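You operate a simulated robot arm through the tools that you are given. There is no shell and no other tool.

You are at the controls of a simulated two-armed robot. One attempt, no reset.

Task
Grease the top of the rubber block in the green clamp, then put the block in the OK tray.
Fine: set the clamp to HOLD first; use the blue-handled pad and the grease tin, put the pad back and leave the clamp on FREE. Set down upright: blue-handled pad. Where these are worked on the way, their far stop is far enough and under half their travel is too little: green clamp. A coat counts when it lies all over at full strength: go over it till it gets no stronger.

The check looks at the end state, three seconds after you hand in, the way a careful person would. Anything else that was tipped, shoved, dropped, spilled or broken makes it a failure.

Robot
Two 6-joint arms with two-finger parallel grippers on one trunk that stands fixed in place. Base frame: the origin is at the foot of the trunk, x ahead of it, y to its left, z up. Lengths are in cm, angles in rad, forces in N, time in s.
The left shoulder is at [28, 18.5, 105.5], the right one opposite. With the tool pointing down near the work surface each hand reaches from about 52 to 92 cm from the base axis, measured 20 degrees to its own side. Payload 1.57 kg a hand.
Tool frame (each hand has its own): the origin (TCP) lies between the finger pads and is the grasp point; the fingertips stand 3 cm ahead of it; z points along the fingers, y is the line along which they close. The gripper opens to 8 cm. The fingers are 1.7 cm wide and 1.2 cm thick; the gripper's body (4 by 8.2 cm) begins 8 cm behind the TCP.
Orientation is that of the tool frame in the base frame, as a unit quaternion [x, y, z, w]. With the fingers straight down and closing along the base's y, the tool's x points along the base's -x, its y along +y and its z along -z.

Tools
- The arms move only by the tool servo_tool. It takes "left_series", "right_series" or both (then of equal length, played together; a hand with none holds still); each is a list of rows, each a list of 3 entries, a list of its own where there are three numbers: the shift along the tool's x, y, z in cm, then the turn, a rotation vector about the tool's x, y, z in rad, then the finger opening in cm, from 0 to 8. In form: [[[x, y, z], [ax, ay, az], grip], ...]. A call has 1 to 20 rows; each row is the pose to reach, as a shift and turn from the pose commanded when the call began, along the tool's axes at that moment. A row lasts 0.2 s, in which the tool goes at most 5 cm and 0.15 rad; a call with a longer step from one row to the next is refused whole, and so is a gripper value outside its range. Where a pose cannot be reached the arm comes as near as it can. A force on the tool above 90 N (or 10 N above the force at the start of the call, whichever is more), or a blocked arm, ends the call early, and 0.2 s more pass. The fingers move at their own pace (about 15.3 cm/s each) and stop on an object; they squeeze with about 41 N. The grip force told is the motor's: it shows also when the fingers shut on nothing. Time passes only in rows, and 0.2 s behind the last, so rows that repeat a pose let the fingers close. It gives the time, the measured TCP pose, the force on the tool (base axes), the opening and the grip force at its end, in the units of the frame above (readings bear some noise), with the torque about the TCP (base axes, N m) and any sound that the robot's microphone picked up.
- Cameras (640 x 400 px; columns grow to the right, rows downward): "scene" is now at [23.95, -0.19, 149.6]; the picture's right is [-0.01, -1.00, 0.00], its down [-0.72, 0.01, -0.69] and it looks along [0.69, -0.01, -0.72] (base axes); focal length 289 px, centre (320, 200). "left" rides on the left gripper at [7.2, 0.7, -12.2] in its tool frame; the picture's right is [-0.09, 1.00, 0.00], its down [-0.84, -0.08, -0.54] and it looks along [-0.54, -0.05, 0.84] (tool axes); focal length 238 px, centre (320, 200). "right" rides on the right gripper at [7.2, -0.7, -12.2] in its tool frame; the picture's right is [0.09, 1.00, 0.00], its down [-0.84, 0.08, -0.54] and it looks along [-0.54, 0.05, 0.84] (tool axes); focal length 238 px, centre (320, 200). There is no depth. A picture from a camera that has moved, and an enlarged one, comes with that camera's place and axes in the base frame and with its lens.
- capture(camera): a new picture of that camera. No time passes.
- lift_body(by): slides the trunk up (or, below 0, down) by that many cm; the arms and the scene camera ride with it, the base frame stays. It gives what a move gives, with no picture.
- pan_tilt(pan, tilt): turns the head with the scene camera to pan (to the left, within 1.501 rad either way) and tilt (down, from -0.506 to 1.204), counted from straight ahead of the robot. It gives what a move gives.
- enlarge(camera, box): a new picture of the part [left, top, right, bottom] of that camera's present view, enlarged. No time passes.
- job_done(): hands the job in; it is judged then, once.

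Nothing tells you positions but the pictures and the camera data. Unless the task says otherwise, let go and move clear before handing in.

The tools are called as a command line: name --argument value ..., lists and objects as JSON in quotes. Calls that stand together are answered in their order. servo_tool: Moves the arms, as the interface text tells. Its arguments: {"type":"object","properties":{"left_series":{"type":"array","items":{"type":"array"}},"right_series":{"type":"array","items":{"type":"array"}}},"required":[]} The other tools are called the same way: lift_body (by) slides the trunk up or down; pan_tilt (pan, tilt) turns the head that bears the scene camera; capture (camera) takes a picture; enlarge (camera, box) takes an enlarged picture of a part of a camera's view; job_done () hands the job in.

At the start:

```text
clock: 0.0
left_eef_pos: [53.45, 29.41, 120.29]
left_ee_rot: [0.0, 1.0, 0.0, 0.0]
left_wrist_force: [-0.6, -0.8, 0.4]
left_wrist_torque: [0.04, 0.02, -0.01]
left_opening: 8.01
left_grasp_force: 0.1
right_eef_pos: [56.51, -22.84, 112.3]
right_ee_rot: [-0.001, 1.0, 0.0, 0.0]
right_wrist_force: [0.2, -0.5, 0.1]
right_wrist_torque: [0.0, 0.01, 0.01]
right_opening: 8.0
right_grasp_force: 0.0
trunk travel left (down, up): [-75.0, 24.0]
head pan, tilt: [-0.012, 0.808]
```

scene: 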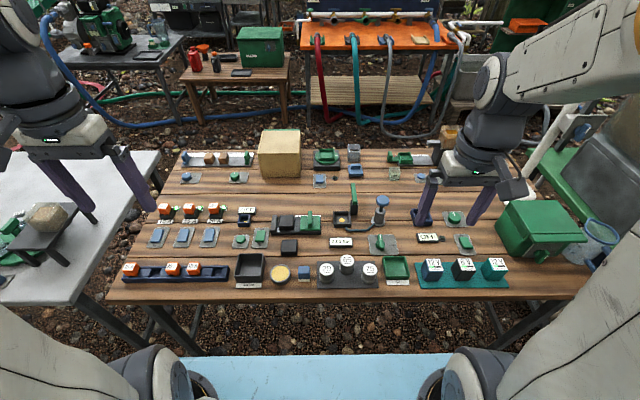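
right: 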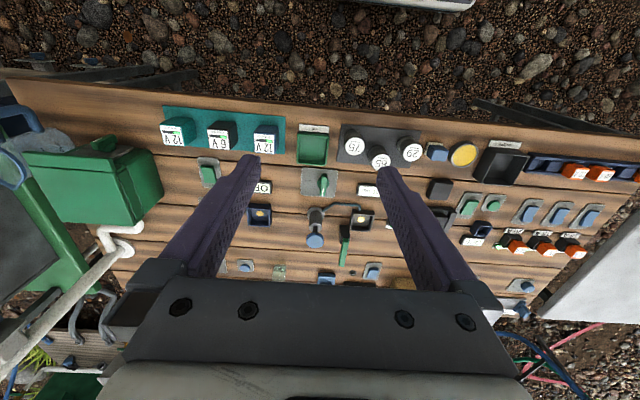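
left: 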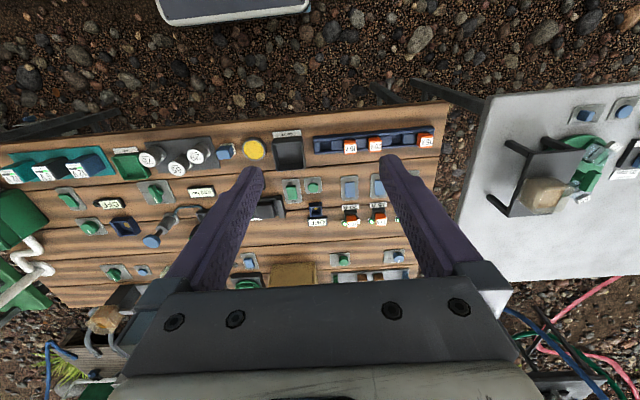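

The table holds many small fixtures, trays and a yellow tin near its front edge. I'll zoom in on parts of the scene view to find the clamp, the pad, the tin and the OK tray.

enlarge --camera "scene" --box '[100, 190, 260, 290]'

enlarge --camera "scene" --box '[220, 200, 380, 300]'

enlarge --camera "scene" --box '[360, 200, 520, 300]'

enlarge --camera "scene" --box '[160, 120, 320, 220]'

enlarge --camera "scene" --box '[300, 130, 460, 230]'

```text
4.00 times, centred on (180, 240) of scene
camera zoom: at [23.95, -0.19, 149.6], right [-0.01, -1.0, 0.0], down [-0.72, 0.01, -0.69], along [0.69, -0.01, -0.72], focal length 1155 px, centre (880, 40)
```

zoom: 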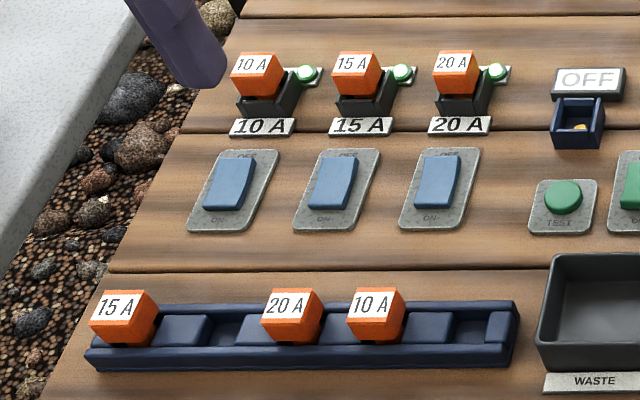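

```text
4.00 times, centred on (300, 250) of scene
camera zoom: at [23.95, -0.19, 149.6], right [-0.01, -1.0, 0.0], down [-0.72, 0.01, -0.69], along [0.69, -0.01, -0.72], focal length 1155 px, centre (400, 0)
```

zoom: 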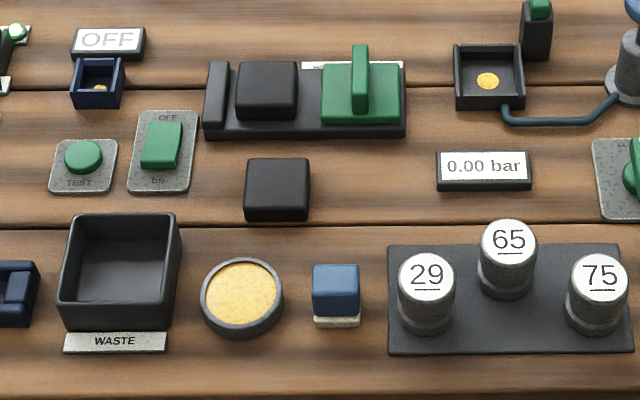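

```text
4.00 times, centred on (440, 250) of scene
camera zoom: at [23.95, -0.19, 149.6], right [-0.01, -1.0, 0.0], down [-0.72, 0.01, -0.69], along [0.69, -0.01, -0.72], focal length 1155 px, centre (-160, 0)
```

zoom: 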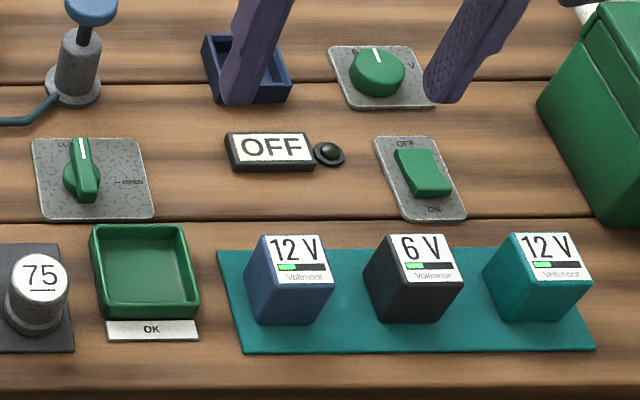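

```text
4.00 times, centred on (240, 170) of scene
camera zoom: at [23.95, -0.19, 149.6], right [-0.01, -1.0, 0.0], down [-0.72, 0.01, -0.69], along [0.69, -0.01, -0.72], focal length 1155 px, centre (640, 320)
```

zoom: 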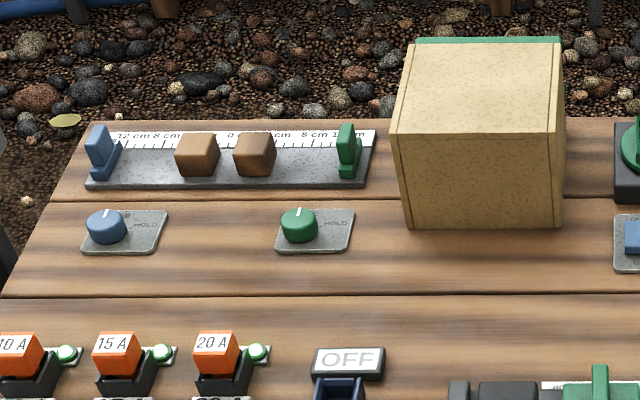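

```text
4.00 times, centred on (380, 180) of scene
camera zoom: at [23.95, -0.19, 149.6], right [-0.01, -1.0, 0.0], down [-0.72, 0.01, -0.69], along [0.69, -0.01, -0.72], focal length 1155 px, centre (80, 280)
```

zoom: 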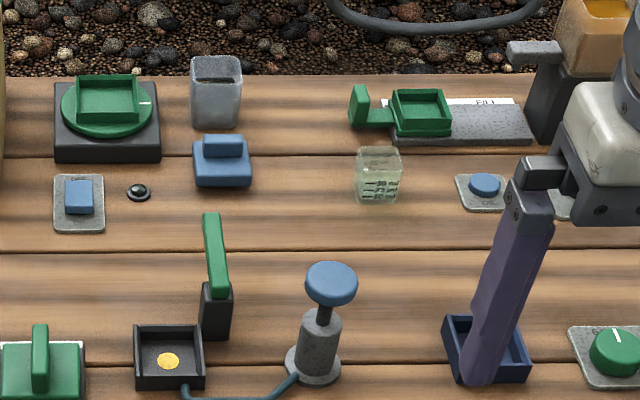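

The table top looks to be at about z 72. I place the grease tin near (67, 11), the blue-handled pad near (67, 4), the green clamp near (84, 6) and the OK tray near (69, -24). I'll move the left hand in for a closer look.

servo_tool --left_series '[[[-2, -3, 3], [0, 0, 0], 8], [[-4, -6, 6], [0, 0, 0], 8], [[-6, -9, 9], [0, 0, 0], 8], [[-8, -12, 12], [0, 0, 0], 8], [[-10, -15, 15], [0, 0, 0], 8], [[-12, -18, 18], [0, 0, 0], 8], [[-13, -22, 20], [0, 0, 0], 8], [[-13, -23, 20], [0, 0, 0], 8]]'

capture --camera "left"

capture --camera "scene"

```text
clock: 1.8
left_eef_pos: [66.43, 6.71, 100.29]
left_ee_rot: [0.001, 1.0, 0.0, 0.0]
left_wrist_force: [0.3, -0.1, 0.2]
left_wrist_torque: [-0.01, 0.01, -0.01]
left_opening: 8.01
left_grasp_force: 0.1
right_eef_pos: [56.55, -22.81, 112.16]
right_ee_rot: [0.001, 1.0, 0.0, -0.001]
right_wrist_force: [-1.3, -0.1, 0.2]
right_wrist_torque: [0.03, 0.04, 0.0]
right_opening: 8.0
right_grasp_force: 0.1
trunk travel left (down, up): [-75.0, 24.0]
head pan, tilt: [-0.012, 0.808]
```

```text
taken
camera left: at [59.27, 7.38, 112.5], right [0.09, 1.0, 0.0], down [0.84, -0.08, 0.54], along [0.54, -0.05, -0.84], focal length 238 px, centre (320, 200)
```

left: 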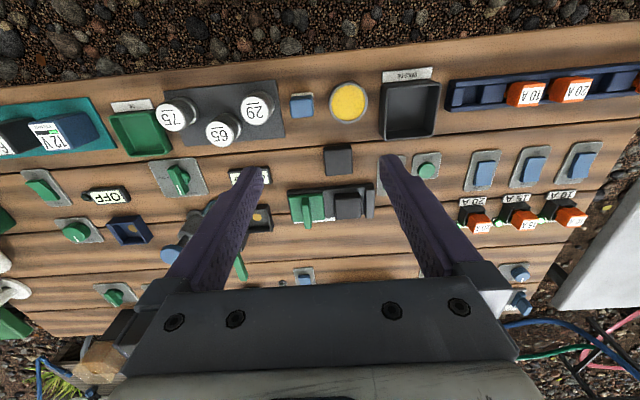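

```text
taken
camera scene: at [23.97, -0.2, 149.59], right [-0.01, -1.0, 0.0], down [-0.72, 0.01, -0.69], along [0.69, -0.01, -0.72], focal length 289 px, centre (320, 200)
```

scene: 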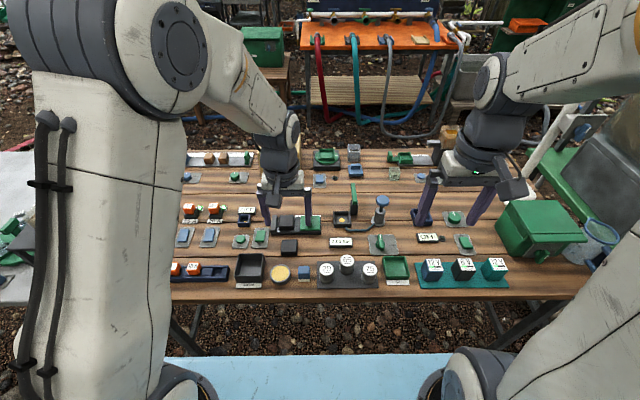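

enlarge --camera "left" --box '[260, 140, 400, 240]'

enlarge --camera "left" --box '[260, 60, 400, 160]'

enlarge --camera "scene" --box '[255, 195, 335, 245]'

enlarge --camera "right" --box '[380, 150, 500, 270]'

```text
4.00 times, centred on (330, 190) of left
camera zoom: at [59.27, 7.38, 112.5], right [0.09, 1.0, 0.0], down [0.84, -0.08, 0.54], along [0.54, -0.05, -0.84], focal length 953 px, centre (280, 240)
```

zoom: 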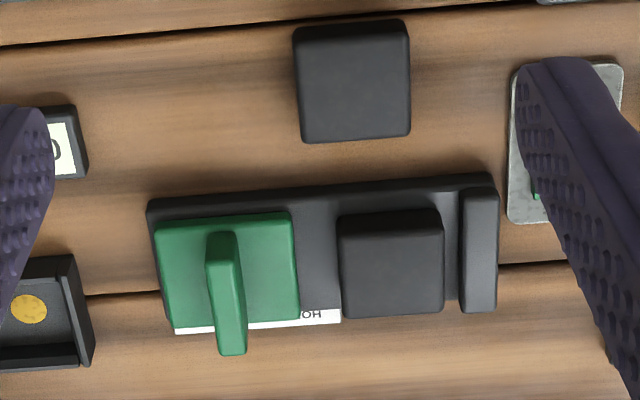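

```text
4.00 times, centred on (330, 110) of left
camera zoom: at [59.27, 7.38, 112.5], right [0.09, 1.0, 0.0], down [0.84, -0.08, 0.54], along [0.54, -0.05, -0.84], focal length 953 px, centre (280, 560)
```

zoom: 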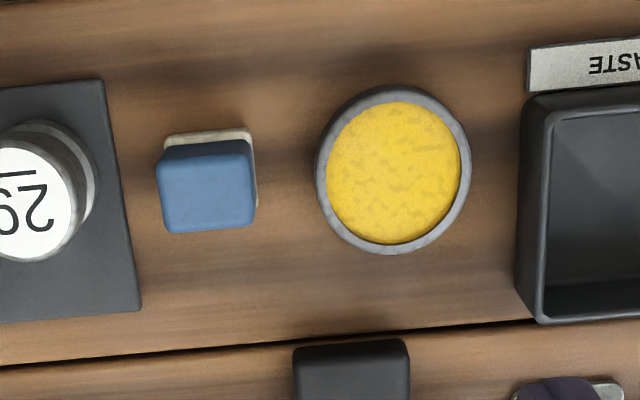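

```text
8.00 times, centred on (295, 220) of scene
camera zoom: at [23.97, -0.2, 149.59], right [-0.01, -1.0, 0.0], down [-0.72, 0.01, -0.69], along [0.69, -0.01, -0.72], focal length 2310 px, centre (520, 40)
```

zoom: 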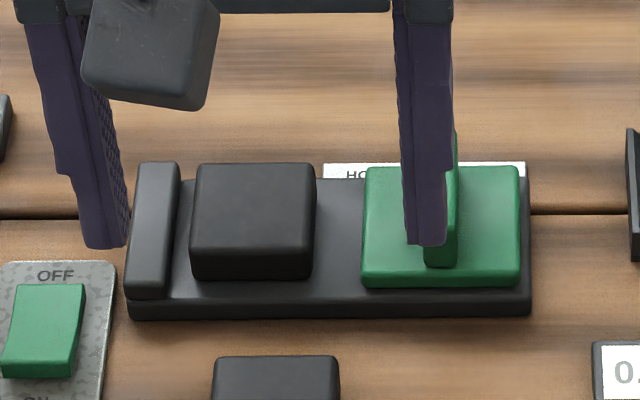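

```text
3.33 times, centred on (440, 210) of right
camera zoom: at [49.3, -23.37, 124.45], right [-0.09, 1.0, 0.0], down [0.84, 0.08, 0.54], along [0.54, 0.05, -0.84], focal length 794 px, centre (-80, 167)
```

zoom: 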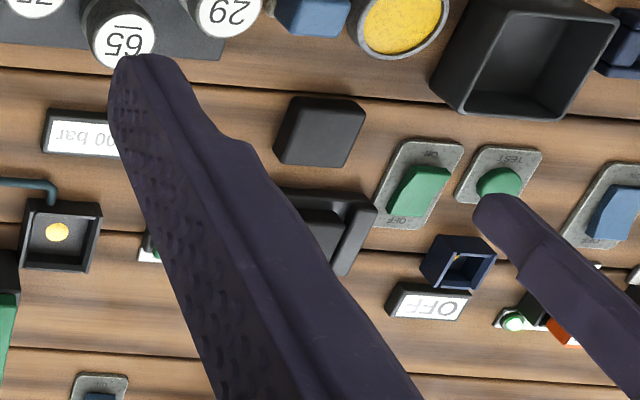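

The green clamp holds a black block, and its sliding green jaw has a HOLD label on the left side, so the jaw moves toward +y. The tin and pad match my estimates. I'll lower the left hand over the pad for more exact positions.

servo_tool --left_series '[[[0, -1, 4], [0, 0, 0], 8], [[0, -2, 8], [0, 0, 0], 8], [[0, -2.6, 12], [0, 0, 0], 8], [[0, -2.6, 12], [0, 0, 0], 8]]'

capture --camera "left"

enlarge --camera "left" --box '[240, 80, 400, 180]'

enlarge --camera "left" --box '[240, 160, 400, 260]'

```text
clock: 2.8
left_eef_pos: [66.3, 3.92, 88.17]
left_ee_rot: [-0.001, 1.0, 0.0, 0.001]
left_wrist_force: [-0.1, 0.1, -0.4]
left_wrist_torque: [-0.05, 0.02, -0.01]
left_opening: 8.01
left_grasp_force: 0.1
right_eef_pos: [56.6, -22.69, 112.25]
right_ee_rot: [0.0, 1.0, 0.0, 0.0]
right_wrist_force: [0.2, 0.3, -0.5]
right_wrist_torque: [-0.03, 0.04, -0.04]
right_opening: 8.0
right_grasp_force: 0.0
trunk travel left (down, up): [-75.0, 24.0]
head pan, tilt: [-0.012, 0.808]
```

```text
taken
camera left: at [59.17, 4.53, 100.39], right [0.09, 1.0, 0.0], down [0.84, -0.08, 0.54], along [0.54, -0.05, -0.84], focal length 238 px, centre (320, 200)
```

left: 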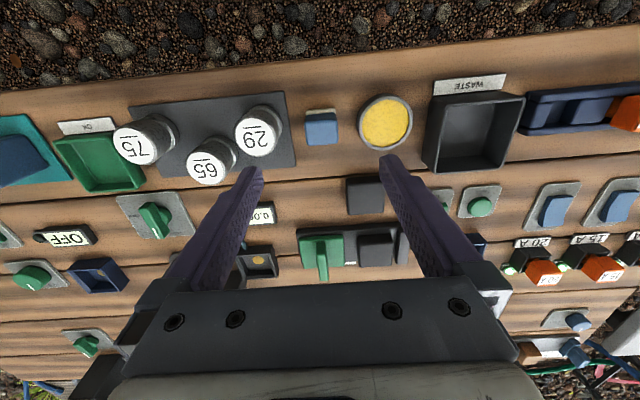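

```text
4.00 times, centred on (320, 130) of left
camera zoom: at [59.17, 4.53, 100.39], right [0.09, 1.0, 0.0], down [0.84, -0.08, 0.54], along [0.54, -0.05, -0.84], focal length 953 px, centre (320, 480)
```

zoom: 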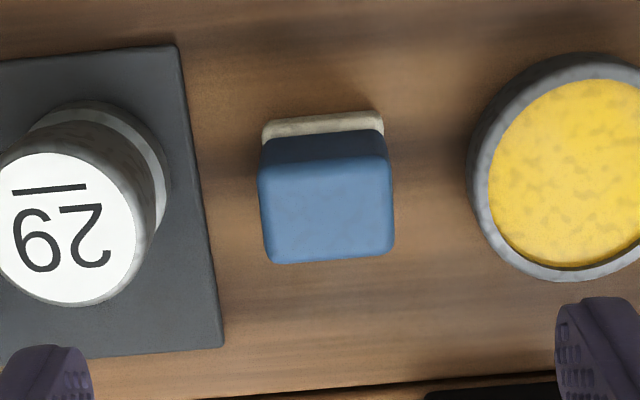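

```text
4.00 times, centred on (320, 210) of left
camera zoom: at [59.17, 4.53, 100.39], right [0.09, 1.0, 0.0], down [0.84, -0.08, 0.54], along [0.54, -0.05, -0.84], focal length 953 px, centre (320, 160)
```

zoom: 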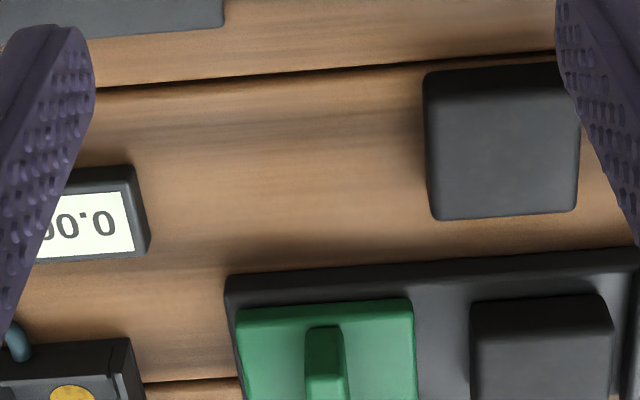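

I place the pad handle top at about (66.6, 4.0, 76.1) and the grease surface at about (66.6, 11.0, 74.3). The clamp has to go to HOLD first, so I'll move over it for a closer look.

servo_tool --left_series '[[[-4, 0, -4], [0, 0, 0], 8], [[-8, 0, -6], [0, 0, 0], 8], [[-12, -1, -6], [0, 0, 0], 8], [[-15, -1.4, -6], [0, 0, 0], 8], [[-16, -1.4, -5], [0, 0, 0], 8], [[-16, -1.4, -4], [0, 0, 0], 8], [[-16, -1.4, -4], [0, 0, 0], 8]]'

capture --camera "left"

enlarge --camera "left" --box '[240, 70, 400, 170]'

enlarge --camera "scene" --box '[255, 195, 335, 245]'

```text
refused: row 1 steps farther than a row can; nothing moved
```

```text
taken
camera left: at [59.17, 4.53, 100.39], right [0.09, 1.0, 0.0], down [0.84, -0.08, 0.54], along [0.54, -0.05, -0.84], focal length 238 px, centre (320, 200)
```

left: 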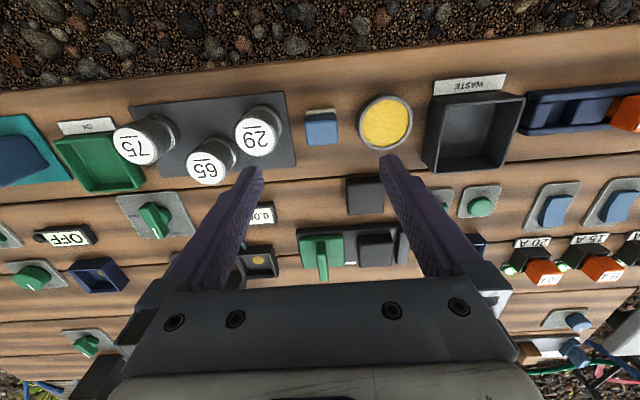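

```text
4.00 times, centred on (320, 120) of left
camera zoom: at [59.17, 4.53, 100.39], right [0.09, 1.0, 0.0], down [0.84, -0.08, 0.54], along [0.54, -0.05, -0.84], focal length 953 px, centre (320, 520)
```

zoom: 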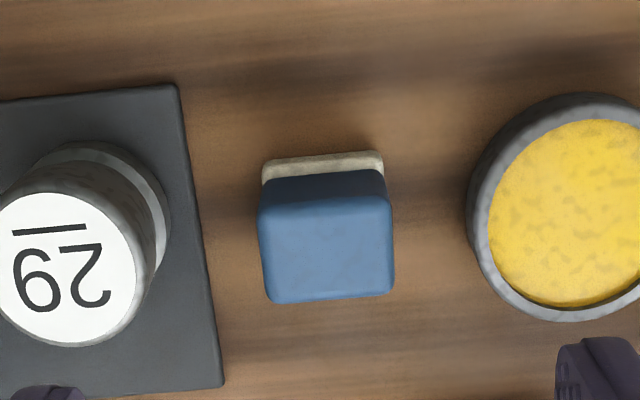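

```text
8.00 times, centred on (295, 220) of scene
camera zoom: at [23.98, -0.2, 149.59], right [-0.01, -1.0, 0.0], down [-0.72, 0.01, -0.69], along [0.69, -0.01, -0.72], focal length 2310 px, centre (520, 40)
```

zoom: 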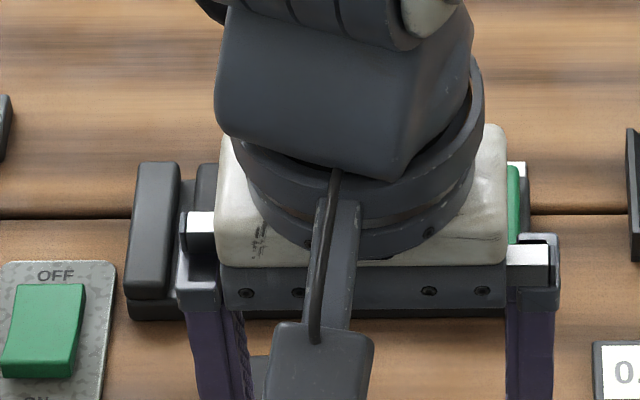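

The first step was too long, so nothing moved. I'll send the same move to above the clamp in shorter steps.

servo_tool --left_series '[[[-2, 0, -3], [0, 0, 0], 8], [[-5, 0, -5], [0, 0, 0], 8], [[-9, -0.5, -6], [0, 0, 0], 8], [[-13, -1.2, -6], [0, 0, 0], 8], [[-16, -1.4, -5], [0, 0, 0], 8], [[-16, -1.4, -4], [0, 0, 0], 8], [[-16, -1.4, -4], [0, 0, 0], 8]]'

capture --camera "left"

enlarge --camera "left" --box '[260, 70, 420, 170]'

capture --camera "scene"

```text
clock: 4.4
left_eef_pos: [82.29, 2.29, 92.19]
left_ee_rot: [-0.001, 1.0, -0.001, 0.0]
left_wrist_force: [-0.1, -0.2, 0.0]
left_wrist_torque: [0.04, -0.01, -0.01]
left_opening: 8.01
left_grasp_force: 0.1
right_eef_pos: [56.53, -22.77, 112.19]
right_ee_rot: [0.0, 1.0, 0.0, 0.0]
right_wrist_force: [0.0, -0.3, -0.4]
right_wrist_torque: [-0.03, 0.02, 0.01]
right_opening: 7.99
right_grasp_force: 0.1
trunk travel left (down, up): [-75.0, 24.0]
head pan, tilt: [-0.012, 0.808]
```

```text
taken
camera left: at [75.17, 3.01, 104.45], right [0.09, 1.0, 0.0], down [0.84, -0.08, 0.54], along [0.54, -0.05, -0.84], focal length 238 px, centre (320, 200)
```

left: 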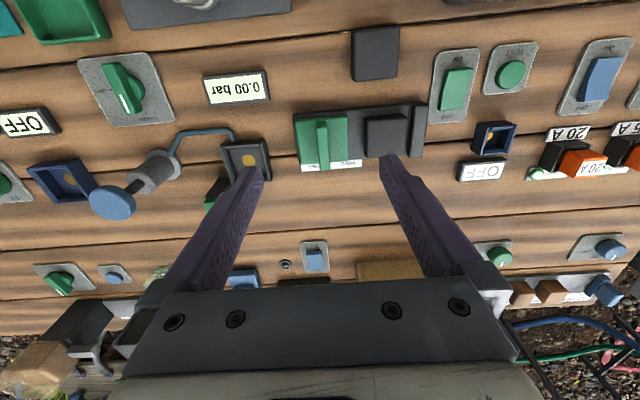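

```text
4.00 times, centred on (340, 120) of left
camera zoom: at [75.17, 3.01, 104.45], right [0.09, 1.0, 0.0], down [0.84, -0.08, 0.54], along [0.54, -0.05, -0.84], focal length 953 px, centre (240, 520)
```

zoom: 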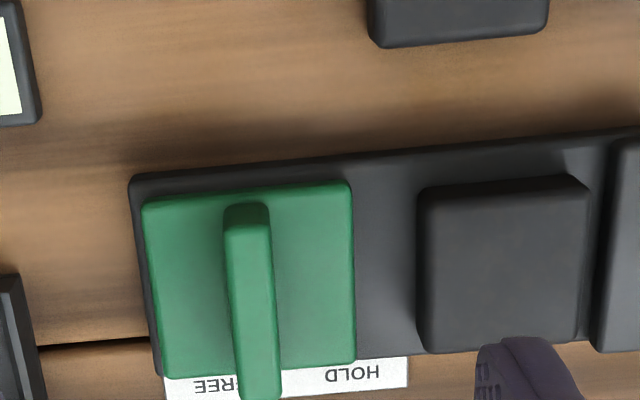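

```text
taken
camera scene: at [23.96, -0.2, 149.59], right [-0.01, -1.0, 0.0], down [-0.72, 0.01, -0.69], along [0.69, -0.01, -0.72], focal length 289 px, centre (320, 200)
```

scene: 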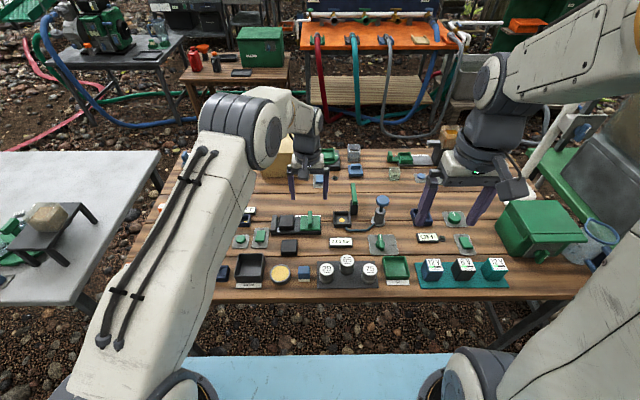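

enlarge --camera "scene" --box '[262, 202, 334, 247]'

enlarge --camera "left" --box '[280, 90, 440, 190]'

```text
8.89 times, centred on (298, 224) of scene
camera zoom: at [23.96, -0.2, 149.59], right [-0.01, -1.0, 0.0], down [-0.72, 0.01, -0.69], along [0.69, -0.01, -0.72], focal length 2567 px, centre (516, -18)
```

zoom: 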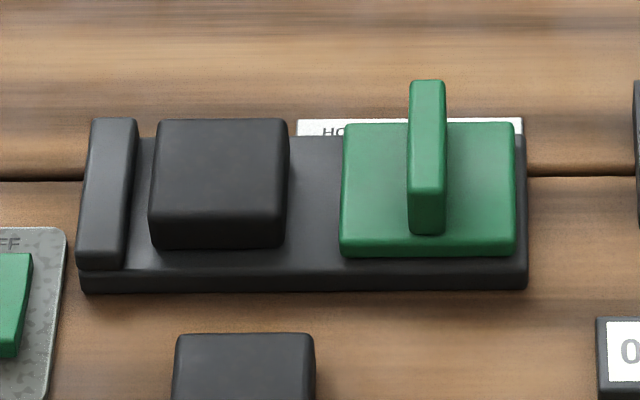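

```text
4.00 times, centred on (360, 140) of left
camera zoom: at [75.17, 3.01, 104.45], right [0.09, 1.0, 0.0], down [0.84, -0.08, 0.54], along [0.54, -0.05, -0.84], focal length 953 px, centre (160, 440)
```

zoom: 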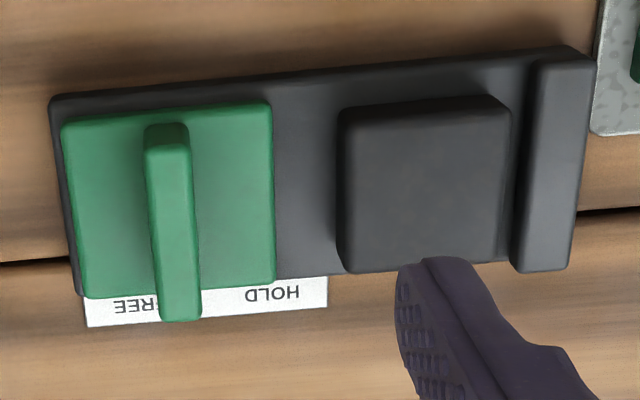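

The label reads FREE on the -y side and HOLD on the +y side. The jaw's fin is about 5 cm long, centred near (85.6, 2.4), with its top at about z 76.9. I'll come down over the fin with a narrow opening.

servo_tool --left_series '[[[-1, 0.1, 3], [0, 0, 0], 4.5], [[-2, 0.1, 6], [0, 0, 0], 4], [[-2.2, 0.1, 9], [0, 0, 0], 4], [[-2.2, 0.1, 11], [0, 0, 0], 4], [[-2.2, 0.1, 11], [0, 0, 0], 4]]'

capture --camera "left"

enlarge --camera "scene" --box '[262, 182, 342, 247]'

```text
clock: 5.6
left_eef_pos: [84.52, 2.55, 81.06]
left_ee_rot: [0.0, 1.0, 0.0, 0.0]
left_wrist_force: [1.1, 0.5, -0.3]
left_wrist_torque: [0.0, 0.01, 0.03]
left_opening: 4.01
left_grasp_force: 0.0
right_eef_pos: [56.64, -22.73, 112.26]
right_ee_rot: [0.0, 1.0, 0.0, 0.0]
right_wrist_force: [-1.3, 0.2, 0.9]
right_wrist_torque: [0.0, 0.01, 0.01]
right_opening: 7.99
right_grasp_force: 0.1
trunk travel left (down, up): [-75.0, 24.0]
head pan, tilt: [-0.012, 0.808]
```

```text
taken
camera left: at [77.4, 3.25, 93.35], right [0.09, 1.0, 0.0], down [0.84, -0.08, 0.54], along [0.54, -0.05, -0.84], focal length 238 px, centre (320, 200)
```

left: 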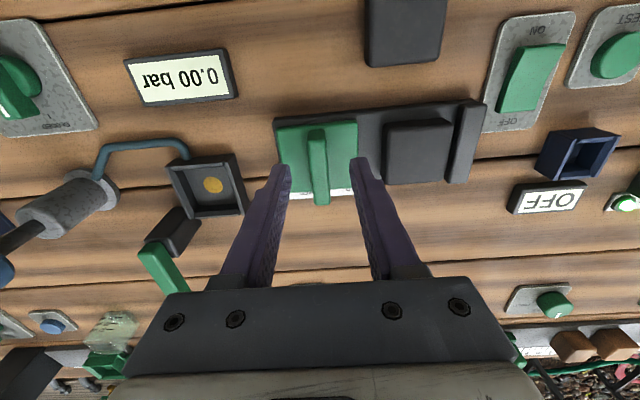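

```text
6.15 times, centred on (302, 214) of scene
camera zoom: at [23.97, -0.19, 149.59], right [-0.01, -1.0, 0.0], down [-0.72, 0.01, -0.69], along [0.69, -0.01, -0.72], focal length 1777 px, centre (431, 111)
```

zoom: 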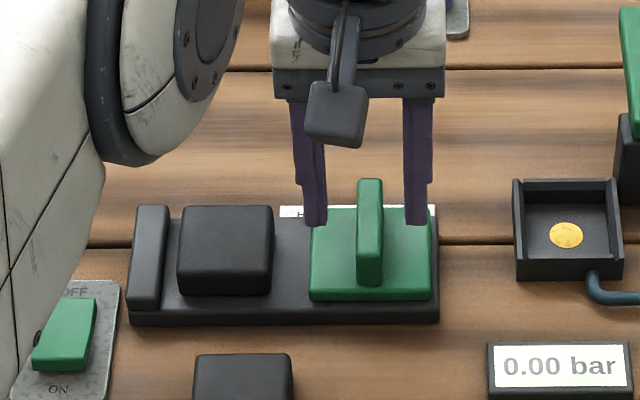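

The fin sits centred between the fingers. I'll lower to tip height just above the jaw plate and close.

servo_tool --left_series '[[[0, 0, 1.5], [0, 0, 0], 4], [[0, 0, 3], [0, 0, 0], 4], [[0, 0, 3.3], [0, 0, 0], 4], [[0, 0, 3.3], [0, 0, 0], 4]]'

enlarge --camera "left" --box '[240, 90, 480, 240]'

enlarge --camera "scene" --box '[262, 182, 342, 247]'

```text
clock: 6.6
left_eef_pos: [84.56, 2.6, 77.82]
left_ee_rot: [0.0, 1.0, 0.0, 0.0]
left_wrist_force: [0.5, -0.4, -0.7]
left_wrist_torque: [-0.01, 0.01, 0.01]
left_opening: 4.01
left_grasp_force: 0.1
right_eef_pos: [56.38, -22.72, 112.19]
right_ee_rot: [0.0, 1.0, 0.0, 0.0]
right_wrist_force: [1.0, -0.3, -0.1]
right_wrist_torque: [0.02, 0.01, 0.03]
right_opening: 8.02
right_grasp_force: 0.1
trunk travel left (down, up): [-75.0, 24.0]
head pan, tilt: [-0.012, 0.808]
```

```text
2.67 times, centred on (360, 165) of left
camera zoom: at [77.43, 3.25, 90.14], right [0.09, 1.0, 0.0], down [0.84, -0.08, 0.54], along [0.54, -0.05, -0.84], focal length 636 px, centre (213, 293)
```

zoom: 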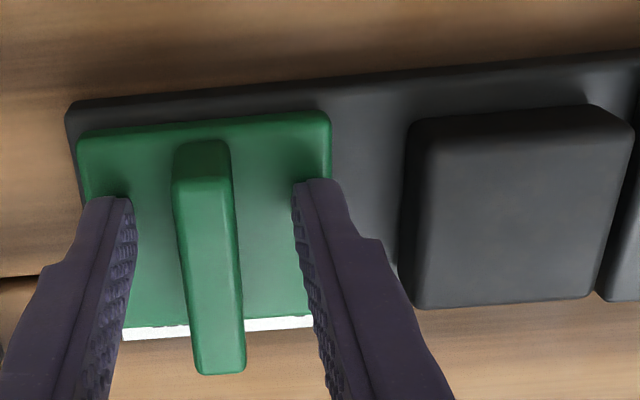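

```text
6.15 times, centred on (302, 214) of scene
camera zoom: at [23.96, -0.2, 149.59], right [-0.01, -1.0, 0.0], down [-0.72, 0.01, -0.69], along [0.69, -0.01, -0.72], focal length 1777 px, centre (431, 111)
```

zoom: 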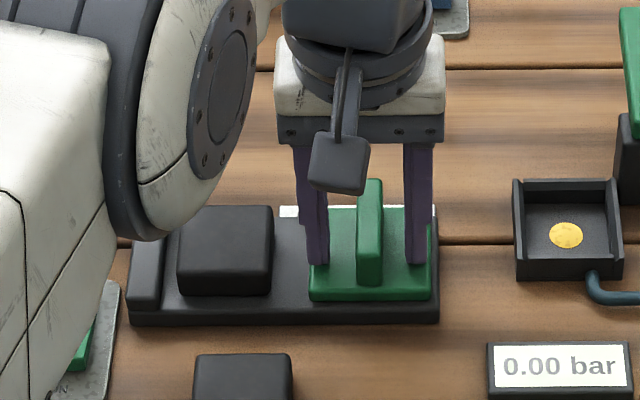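

The fingers straddle the fin above the plate. I'll close and feel the grip.

servo_tool --left_series '[[[0, -0.15, 0], [0, 0, 0], 2.5], [[0, -0.15, 0], [0, 0, 0], 1], [[0, -0.15, 0], [0, 0, 0], 0.5], [[0, -0.15, 0], [0, 0, 0], 0.5]]'

enlarge --camera "left" --box '[240, 90, 480, 240]'

```text
clock: 7.6
left_eef_pos: [84.59, 2.34, 77.82]
left_ee_rot: [0.0, 1.0, 0.0, 0.001]
left_wrist_force: [0.2, 3.0, 1.8]
left_wrist_torque: [0.04, 0.19, -0.01]
left_opening: 1.34
left_grasp_force: 30.1
right_eef_pos: [56.51, -22.75, 112.22]
right_ee_rot: [-0.001, 1.0, 0.0, 0.0]
right_wrist_force: [-0.3, 0.7, 0.7]
right_wrist_torque: [0.02, -0.02, 0.01]
right_opening: 8.01
right_grasp_force: 0.0
trunk travel left (down, up): [-75.0, 24.0]
head pan, tilt: [-0.012, 0.808]
```

```text
2.67 times, centred on (360, 165) of left
camera zoom: at [77.44, 3.11, 90.13], right [0.09, 1.0, 0.0], down [0.84, -0.08, 0.54], along [0.54, -0.05, -0.84], focal length 636 px, centre (213, 293)
```

zoom: 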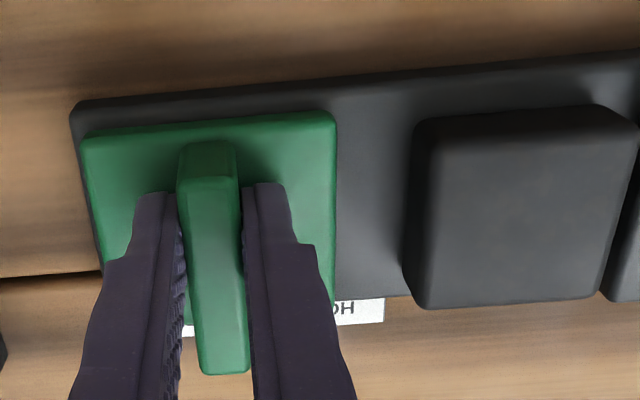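

The fin is gripped, with the opening at 1.34. I'll slide it toward HOLD in small steps.

servo_tool --left_series '[[[0, 0.4, 0], [0, 0, 0], 0.5], [[0, 0.8, 0], [0, 0, 0], 0.5], [[0, 1.2, 0], [0, 0, 0], 0.5], [[0, 1.5, 0], [0, 0, 0], 0.5], [[0, 1.7, 0], [0, 0, 0], 0.5]]'

enlarge --camera "left" --box '[240, 90, 480, 240]'

enlarge --camera "scene" --box '[262, 182, 342, 247]'

```text
clock: 8.8
left_eef_pos: [84.51, 3.99, 77.88]
left_ee_rot: [0.0, 1.0, 0.0, 0.001]
left_wrist_force: [5.8, -0.2, -6.5]
left_wrist_torque: [-0.01, -0.03, 0.01]
left_opening: 1.33
left_grasp_force: 29.7
right_eef_pos: [56.54, -22.64, 112.3]
right_ee_rot: [0.0, 1.0, 0.001, 0.001]
right_wrist_force: [-0.4, -0.2, -0.1]
right_wrist_torque: [0.02, 0.01, 0.0]
right_opening: 8.01
right_grasp_force: 0.1
trunk travel left (down, up): [-75.0, 24.0]
head pan, tilt: [-0.012, 0.808]
```

```text
2.67 times, centred on (360, 165) of left
camera zoom: at [77.43, 4.76, 90.12], right [0.09, 1.0, 0.0], down [0.84, -0.08, 0.54], along [0.54, -0.05, -0.84], focal length 636 px, centre (213, 293)
```

zoom: 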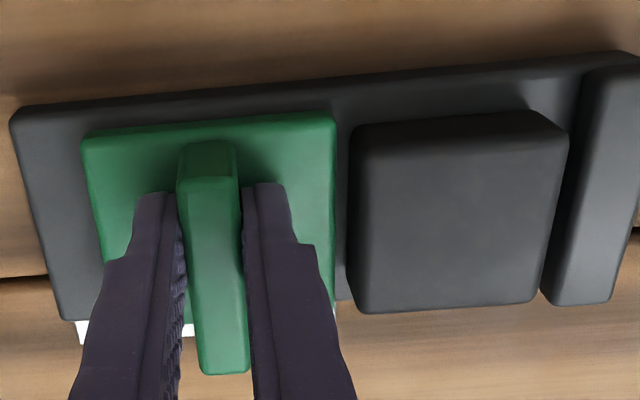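

```text
6.15 times, centred on (302, 214) of scene
camera zoom: at [24.01, -0.19, 149.58], right [-0.01, -1.0, 0.0], down [-0.72, 0.01, -0.69], along [0.69, -0.01, -0.72], focal length 1777 px, centre (431, 111)
```

zoom: 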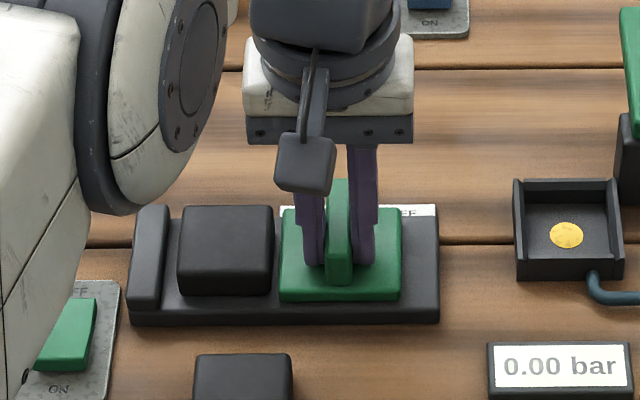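

The jaw slides freely and a few millimetres remain to the block. I'll keep going until it stops.

servo_tool --left_series '[[[0, 0.15, 0], [0, 0, 0], 0.5], [[0, 0.3, 0], [0, 0, 0], 0.5], [[0, 0.45, 0], [0, 0, 0], 0.5], [[0, 0.6, 0], [0, 0, 0], 0.5], [[0, 0.6, 0], [0, 0, 0], 0.5]]'

enlarge --camera "left" --box '[240, 90, 480, 240]'

enlarge --camera "scene" --box '[262, 182, 342, 247]'

```text
clock: 10.0
left_eef_pos: [84.49, 4.61, 77.91]
left_ee_rot: [0.0, 1.0, 0.001, 0.001]
left_wrist_force: [6.7, -1.6, -2.1]
left_wrist_torque: [0.0, 0.0, -0.01]
left_opening: 1.35
left_grasp_force: 30.0
right_eef_pos: [56.46, -22.62, 112.21]
right_ee_rot: [0.0, 1.0, 0.0, 0.0]
right_wrist_force: [0.1, 0.1, 0.1]
right_wrist_torque: [0.03, -0.02, 0.03]
right_opening: 8.0
right_grasp_force: 0.1
trunk travel left (down, up): [-75.0, 24.0]
head pan, tilt: [-0.012, 0.808]
```

```text
2.67 times, centred on (360, 165) of left
camera zoom: at [77.42, 5.33, 90.12], right [0.09, 1.0, 0.0], down [0.84, -0.08, 0.54], along [0.54, -0.05, -0.84], focal length 636 px, centre (213, 293)
```

zoom: 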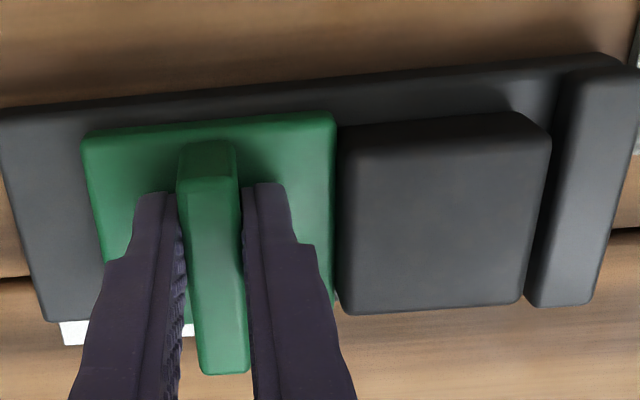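

```text
6.15 times, centred on (302, 214) of scene
camera zoom: at [23.99, -0.2, 149.59], right [-0.01, -1.0, 0.0], down [-0.72, 0.01, -0.69], along [0.69, -0.01, -0.72], focal length 1777 px, centre (431, 111)
```

zoom: 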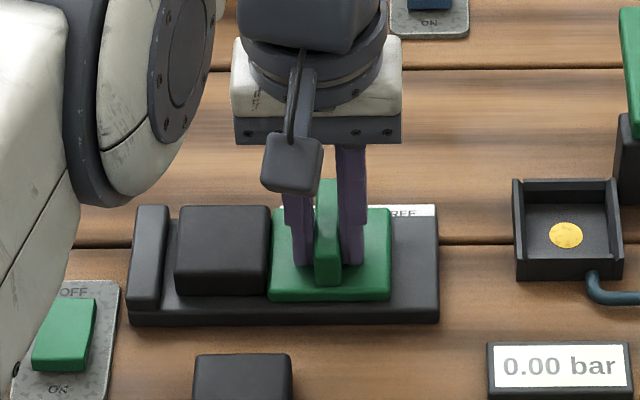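

The jaw now touches the block and is starting to press it toward the fixed jaw. I'll continue to the hard stop.

servo_tool --left_series '[[[0, 0.15, 0], [0, 0, 0], 0.5], [[0, 0.3, 0], [0, 0, 0], 0.5], [[0, 0.45, 0], [0, 0, 0], 0.5], [[0, 0.6, 0], [0, 0, 0], 0.5], [[0, 0.6, 0], [0, 0, 0], 0.5]]'

enlarge --camera "left" --box '[240, 90, 480, 240]'

enlarge --camera "scene" --box '[262, 182, 342, 247]'

```text
clock: 11.2
left_eef_pos: [84.54, 5.3, 77.8]
left_ee_rot: [0.0, 1.0, 0.0, 0.0]
left_wrist_force: [3.9, 5.0, 3.2]
left_wrist_torque: [0.07, -0.25, -0.01]
left_opening: 1.35
left_grasp_force: 30.4
right_eef_pos: [56.46, -22.76, 112.15]
right_ee_rot: [0.001, 1.0, -0.001, 0.001]
right_wrist_force: [-0.3, -1.5, -0.6]
right_wrist_torque: [-0.01, 0.02, 0.0]
right_opening: 7.99
right_grasp_force: 0.1
trunk travel left (down, up): [-75.0, 24.0]
head pan, tilt: [-0.012, 0.808]
```

```text
2.67 times, centred on (360, 165) of left
camera zoom: at [77.44, 6.03, 90.13], right [0.09, 1.0, 0.0], down [0.84, -0.08, 0.54], along [0.54, -0.05, -0.84], focal length 636 px, centre (213, 293)
```

zoom: 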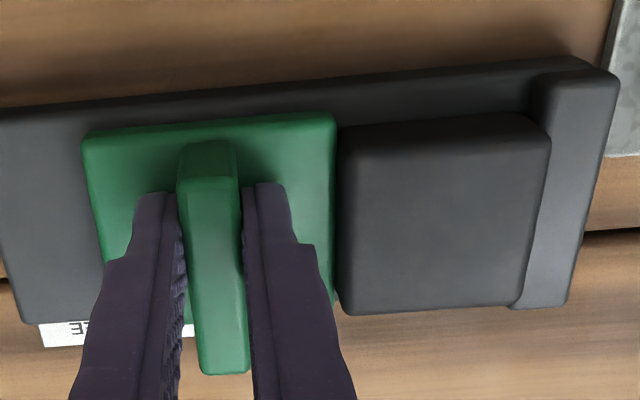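

```text
6.15 times, centred on (302, 214) of scene
camera zoom: at [23.96, -0.17, 149.6], right [-0.01, -1.0, 0.0], down [-0.72, 0.01, -0.69], along [0.69, -0.01, -0.72], focal length 1777 px, centre (431, 111)
```

zoom: 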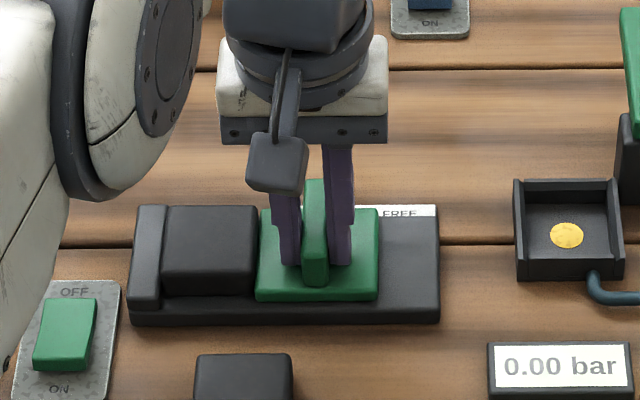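

The block is now against the fixed jaw. I'll press slightly further to confirm it has stopped.

servo_tool --left_series '[[[0, 0.1, 0], [0, 0, 0], 0.5], [[0, 0.2, 0], [0, 0, 0], 0.5], [[0, 0.3, 0], [0, 0, 0], 0.5], [[0, 0.3, 0], [0, 0, 0], 0.5]]'

enlarge --camera "scene" --box '[262, 182, 342, 247]'

```text
clock: 12.2
left_eef_pos: [84.6, 5.49, 77.79]
left_ee_rot: [0.001, 1.0, -0.001, 0.001]
left_wrist_force: [7.8, -4.7, 1.6]
left_wrist_torque: [-0.1, 0.25, 0.04]
left_opening: 1.34
left_grasp_force: 29.6
right_eef_pos: [56.48, -22.76, 112.08]
right_ee_rot: [0.001, 1.0, 0.0, 0.0]
right_wrist_force: [-1.1, -0.9, 0.0]
right_wrist_torque: [-0.01, -0.01, 0.01]
right_opening: 8.0
right_grasp_force: 0.0
trunk travel left (down, up): [-75.0, 24.0]
head pan, tilt: [-0.012, 0.808]
```

```text
6.15 times, centred on (302, 214) of scene
camera zoom: at [23.98, -0.23, 149.59], right [-0.01, -1.0, 0.0], down [-0.72, 0.01, -0.69], along [0.69, -0.01, -0.72], focal length 1777 px, centre (431, 111)
```

zoom: 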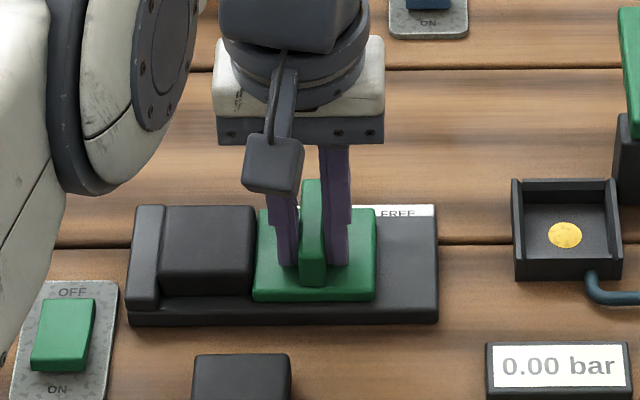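

The clamp is at its HOLD stop. I'll ease off, open just enough to clear the fin, rise, and look at the block from above.

servo_tool --left_series '[[[0, -0.2, 0], [0, 0, 0], 0.5], [[0, -0.2, 0], [0, 0, 0], 2.4], [[0, -0.2, 0], [0, 0, 0], 2.4], [[0, -0.2, -2], [0, 0, 0], 2.4], [[0, -0.2, -5], [0, 0, 0], 2.4], [[0, 1.8, -9], [0, 0, 0], 4], [[0.5, 5, -12], [0, 0, 0], 8], [[0.5, 5, -12], [0, 0, 0], 8]]'

capture --camera "left"

enlarge --camera "left" --box '[240, 80, 400, 180]'

enlarge --camera "scene" --box '[262, 202, 334, 247]'

```text
clock: 14.0
left_eef_pos: [83.79, 10.7, 89.89]
left_ee_rot: [0.0, 1.0, 0.0, 0.0]
left_wrist_force: [-0.2, -0.4, -0.2]
left_wrist_torque: [0.02, -0.02, -0.01]
left_opening: 8.02
left_grasp_force: 0.2
right_eef_pos: [56.55, -22.78, 112.25]
right_ee_rot: [0.0, 1.0, 0.0, 0.0]
right_wrist_force: [0.5, -0.3, -0.3]
right_wrist_torque: [-0.02, -0.04, 0.02]
right_opening: 8.02
right_grasp_force: 0.2
trunk travel left (down, up): [-75.0, 24.0]
head pan, tilt: [-0.012, 0.808]
```

```text
taken
camera left: at [76.67, 11.27, 102.15], right [0.09, 1.0, 0.0], down [0.84, -0.08, 0.54], along [0.54, -0.05, -0.84], focal length 238 px, centre (320, 200)
```

left: 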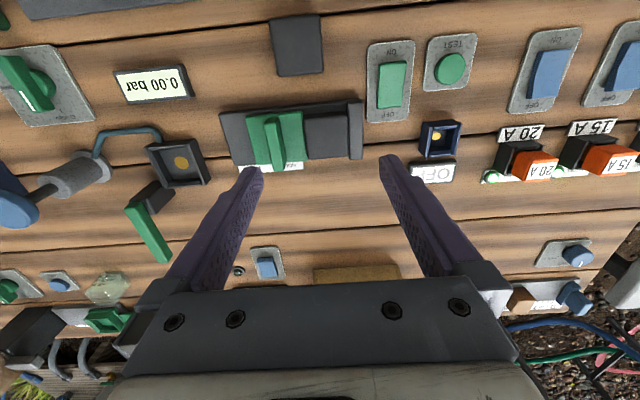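

```text
4.00 times, centred on (320, 130) of left
camera zoom: at [76.67, 11.27, 102.15], right [0.09, 1.0, 0.0], down [0.84, -0.08, 0.54], along [0.54, -0.05, -0.84], focal length 953 px, centre (320, 480)
```

zoom: 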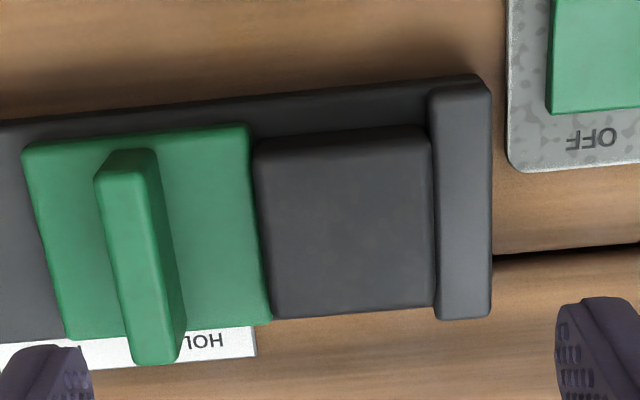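

```text
8.89 times, centred on (298, 224) of scene
camera zoom: at [23.94, -0.18, 149.6], right [-0.01, -1.0, 0.0], down [-0.72, 0.01, -0.69], along [0.69, -0.01, -0.72], focal length 2567 px, centre (516, -18)
```

zoom: 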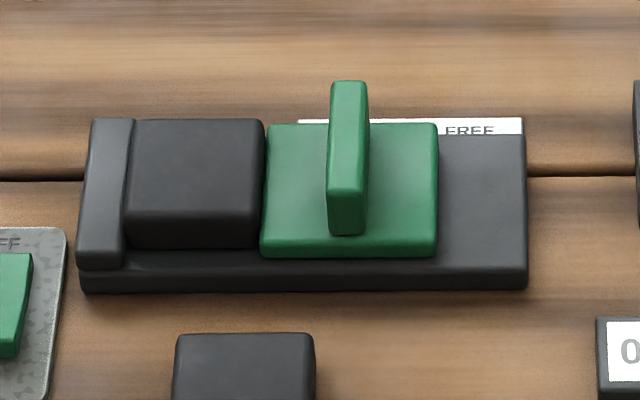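

The clamp is on HOLD. The block top spans roughly x 83–88 and y 8.9–13.7 at z about 75.3. Next I'll turn the hand 90° while moving over the pad, so the fingers close along x and stay clear of the tin.

servo_tool --left_series '[[[1.6, -0.6, 0], [0, 0, -0.1428], 6], [[3.2, -1.2, 0], [0, 0, -0.2856], 6], [[4.8, -1.8, 0], [0, 0, -0.4284], 6], [[6.4, -2.4, 0], [0, 0, -0.5712], 6], [[8, -3, 0], [0, 0, -0.714], 6], [[9.6, -3.6, 0], [0, 0, -0.8568], 6], [[11.2, -4.2, 0], [0, 0, -0.9996], 6], [[12.8, -4.8, 0], [0, 0, -1.1424], 6], [[14.4, -5.4, 0], [0, 0, -1.2852], 6], [[16, -6, 0], [0, 0, -1.428], 6], [[17.2, -6.66, 1], [0, 0, -1.5708], 6], [[17.2, -6.66, 2], [0, 0, -1.5708], 6], [[17.2, -6.66, 2], [0, 0, -1.5708], 6]]'

capture --camera "left"

capture --camera "scene"

```text
clock: 16.8
left_eef_pos: [66.88, 4.0, 87.82]
left_ee_rot: [-0.707, 0.707, 0.0, 0.0]
left_wrist_force: [-0.2, 0.1, 0.6]
left_wrist_torque: [-0.01, 0.01, 0.01]
left_opening: 5.99
left_grasp_force: 0.0
right_eef_pos: [56.49, -22.71, 112.16]
right_ee_rot: [0.001, 1.0, -0.002, -0.001]
right_wrist_force: [-0.1, -0.1, -0.2]
right_wrist_torque: [0.02, -0.04, 0.01]
right_opening: 7.99
right_grasp_force: 0.0
trunk travel left (down, up): [-75.0, 24.0]
head pan, tilt: [-0.012, 0.808]
```

```text
taken
camera left: at [66.29, -3.12, 100.05], right [-1.0, 0.09, 0.0], down [0.08, 0.84, 0.54], along [0.05, 0.54, -0.84], focal length 238 px, centre (320, 200)
```

left: 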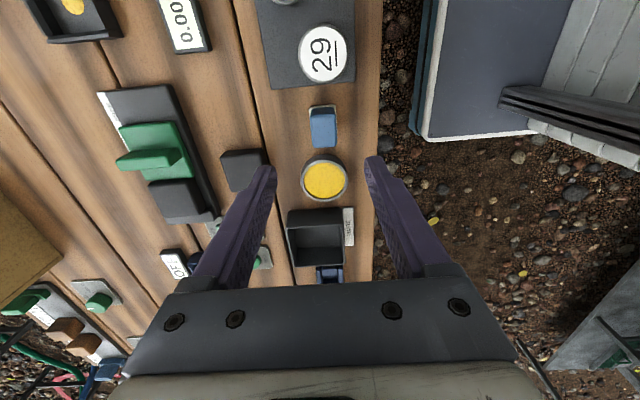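

```text
taken
camera scene: at [23.96, -0.2, 149.59], right [-0.01, -1.0, 0.0], down [-0.72, 0.01, -0.69], along [0.69, -0.01, -0.72], focal length 289 px, centre (320, 200)
```

scene: 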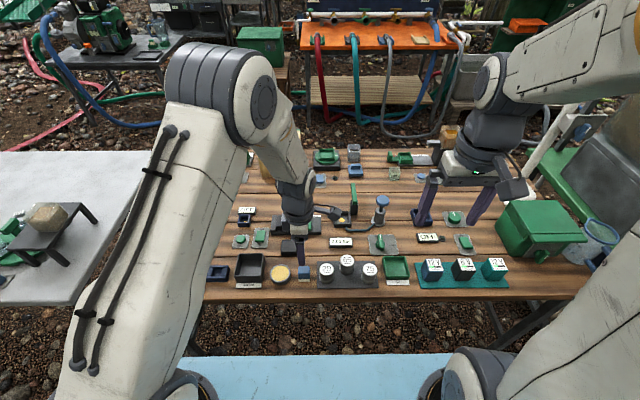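

enlarge --camera "left" --box '[256, 80, 384, 160]'

enlarge --camera "left" --box '[256, 140, 384, 220]'

```text
5.00 times, centred on (320, 120) of left
camera zoom: at [66.29, -3.12, 100.05], right [-1.0, 0.09, 0.0], down [0.08, 0.84, 0.54], along [0.05, 0.54, -0.84], focal length 1192 px, centre (320, 600)
```

zoom: 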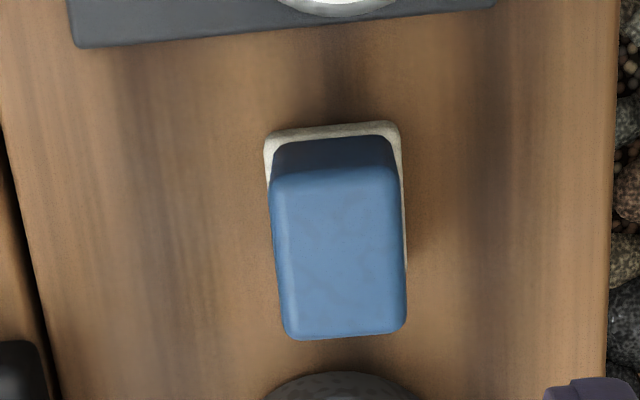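

```text
5.00 times, centred on (320, 180) of left
camera zoom: at [66.29, -3.12, 100.05], right [-1.0, 0.09, 0.0], down [0.08, 0.84, 0.54], along [0.05, 0.54, -0.84], focal length 1192 px, centre (320, 300)
```

zoom: 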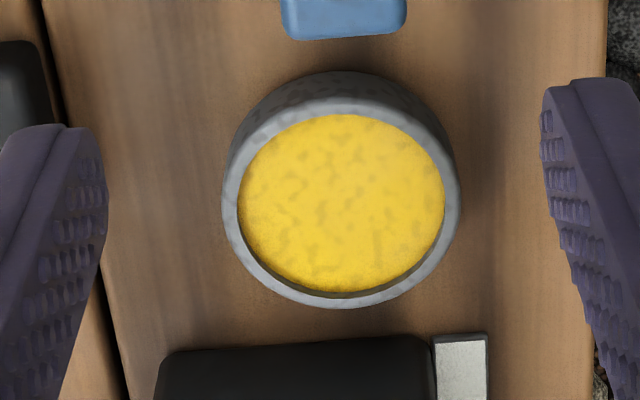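

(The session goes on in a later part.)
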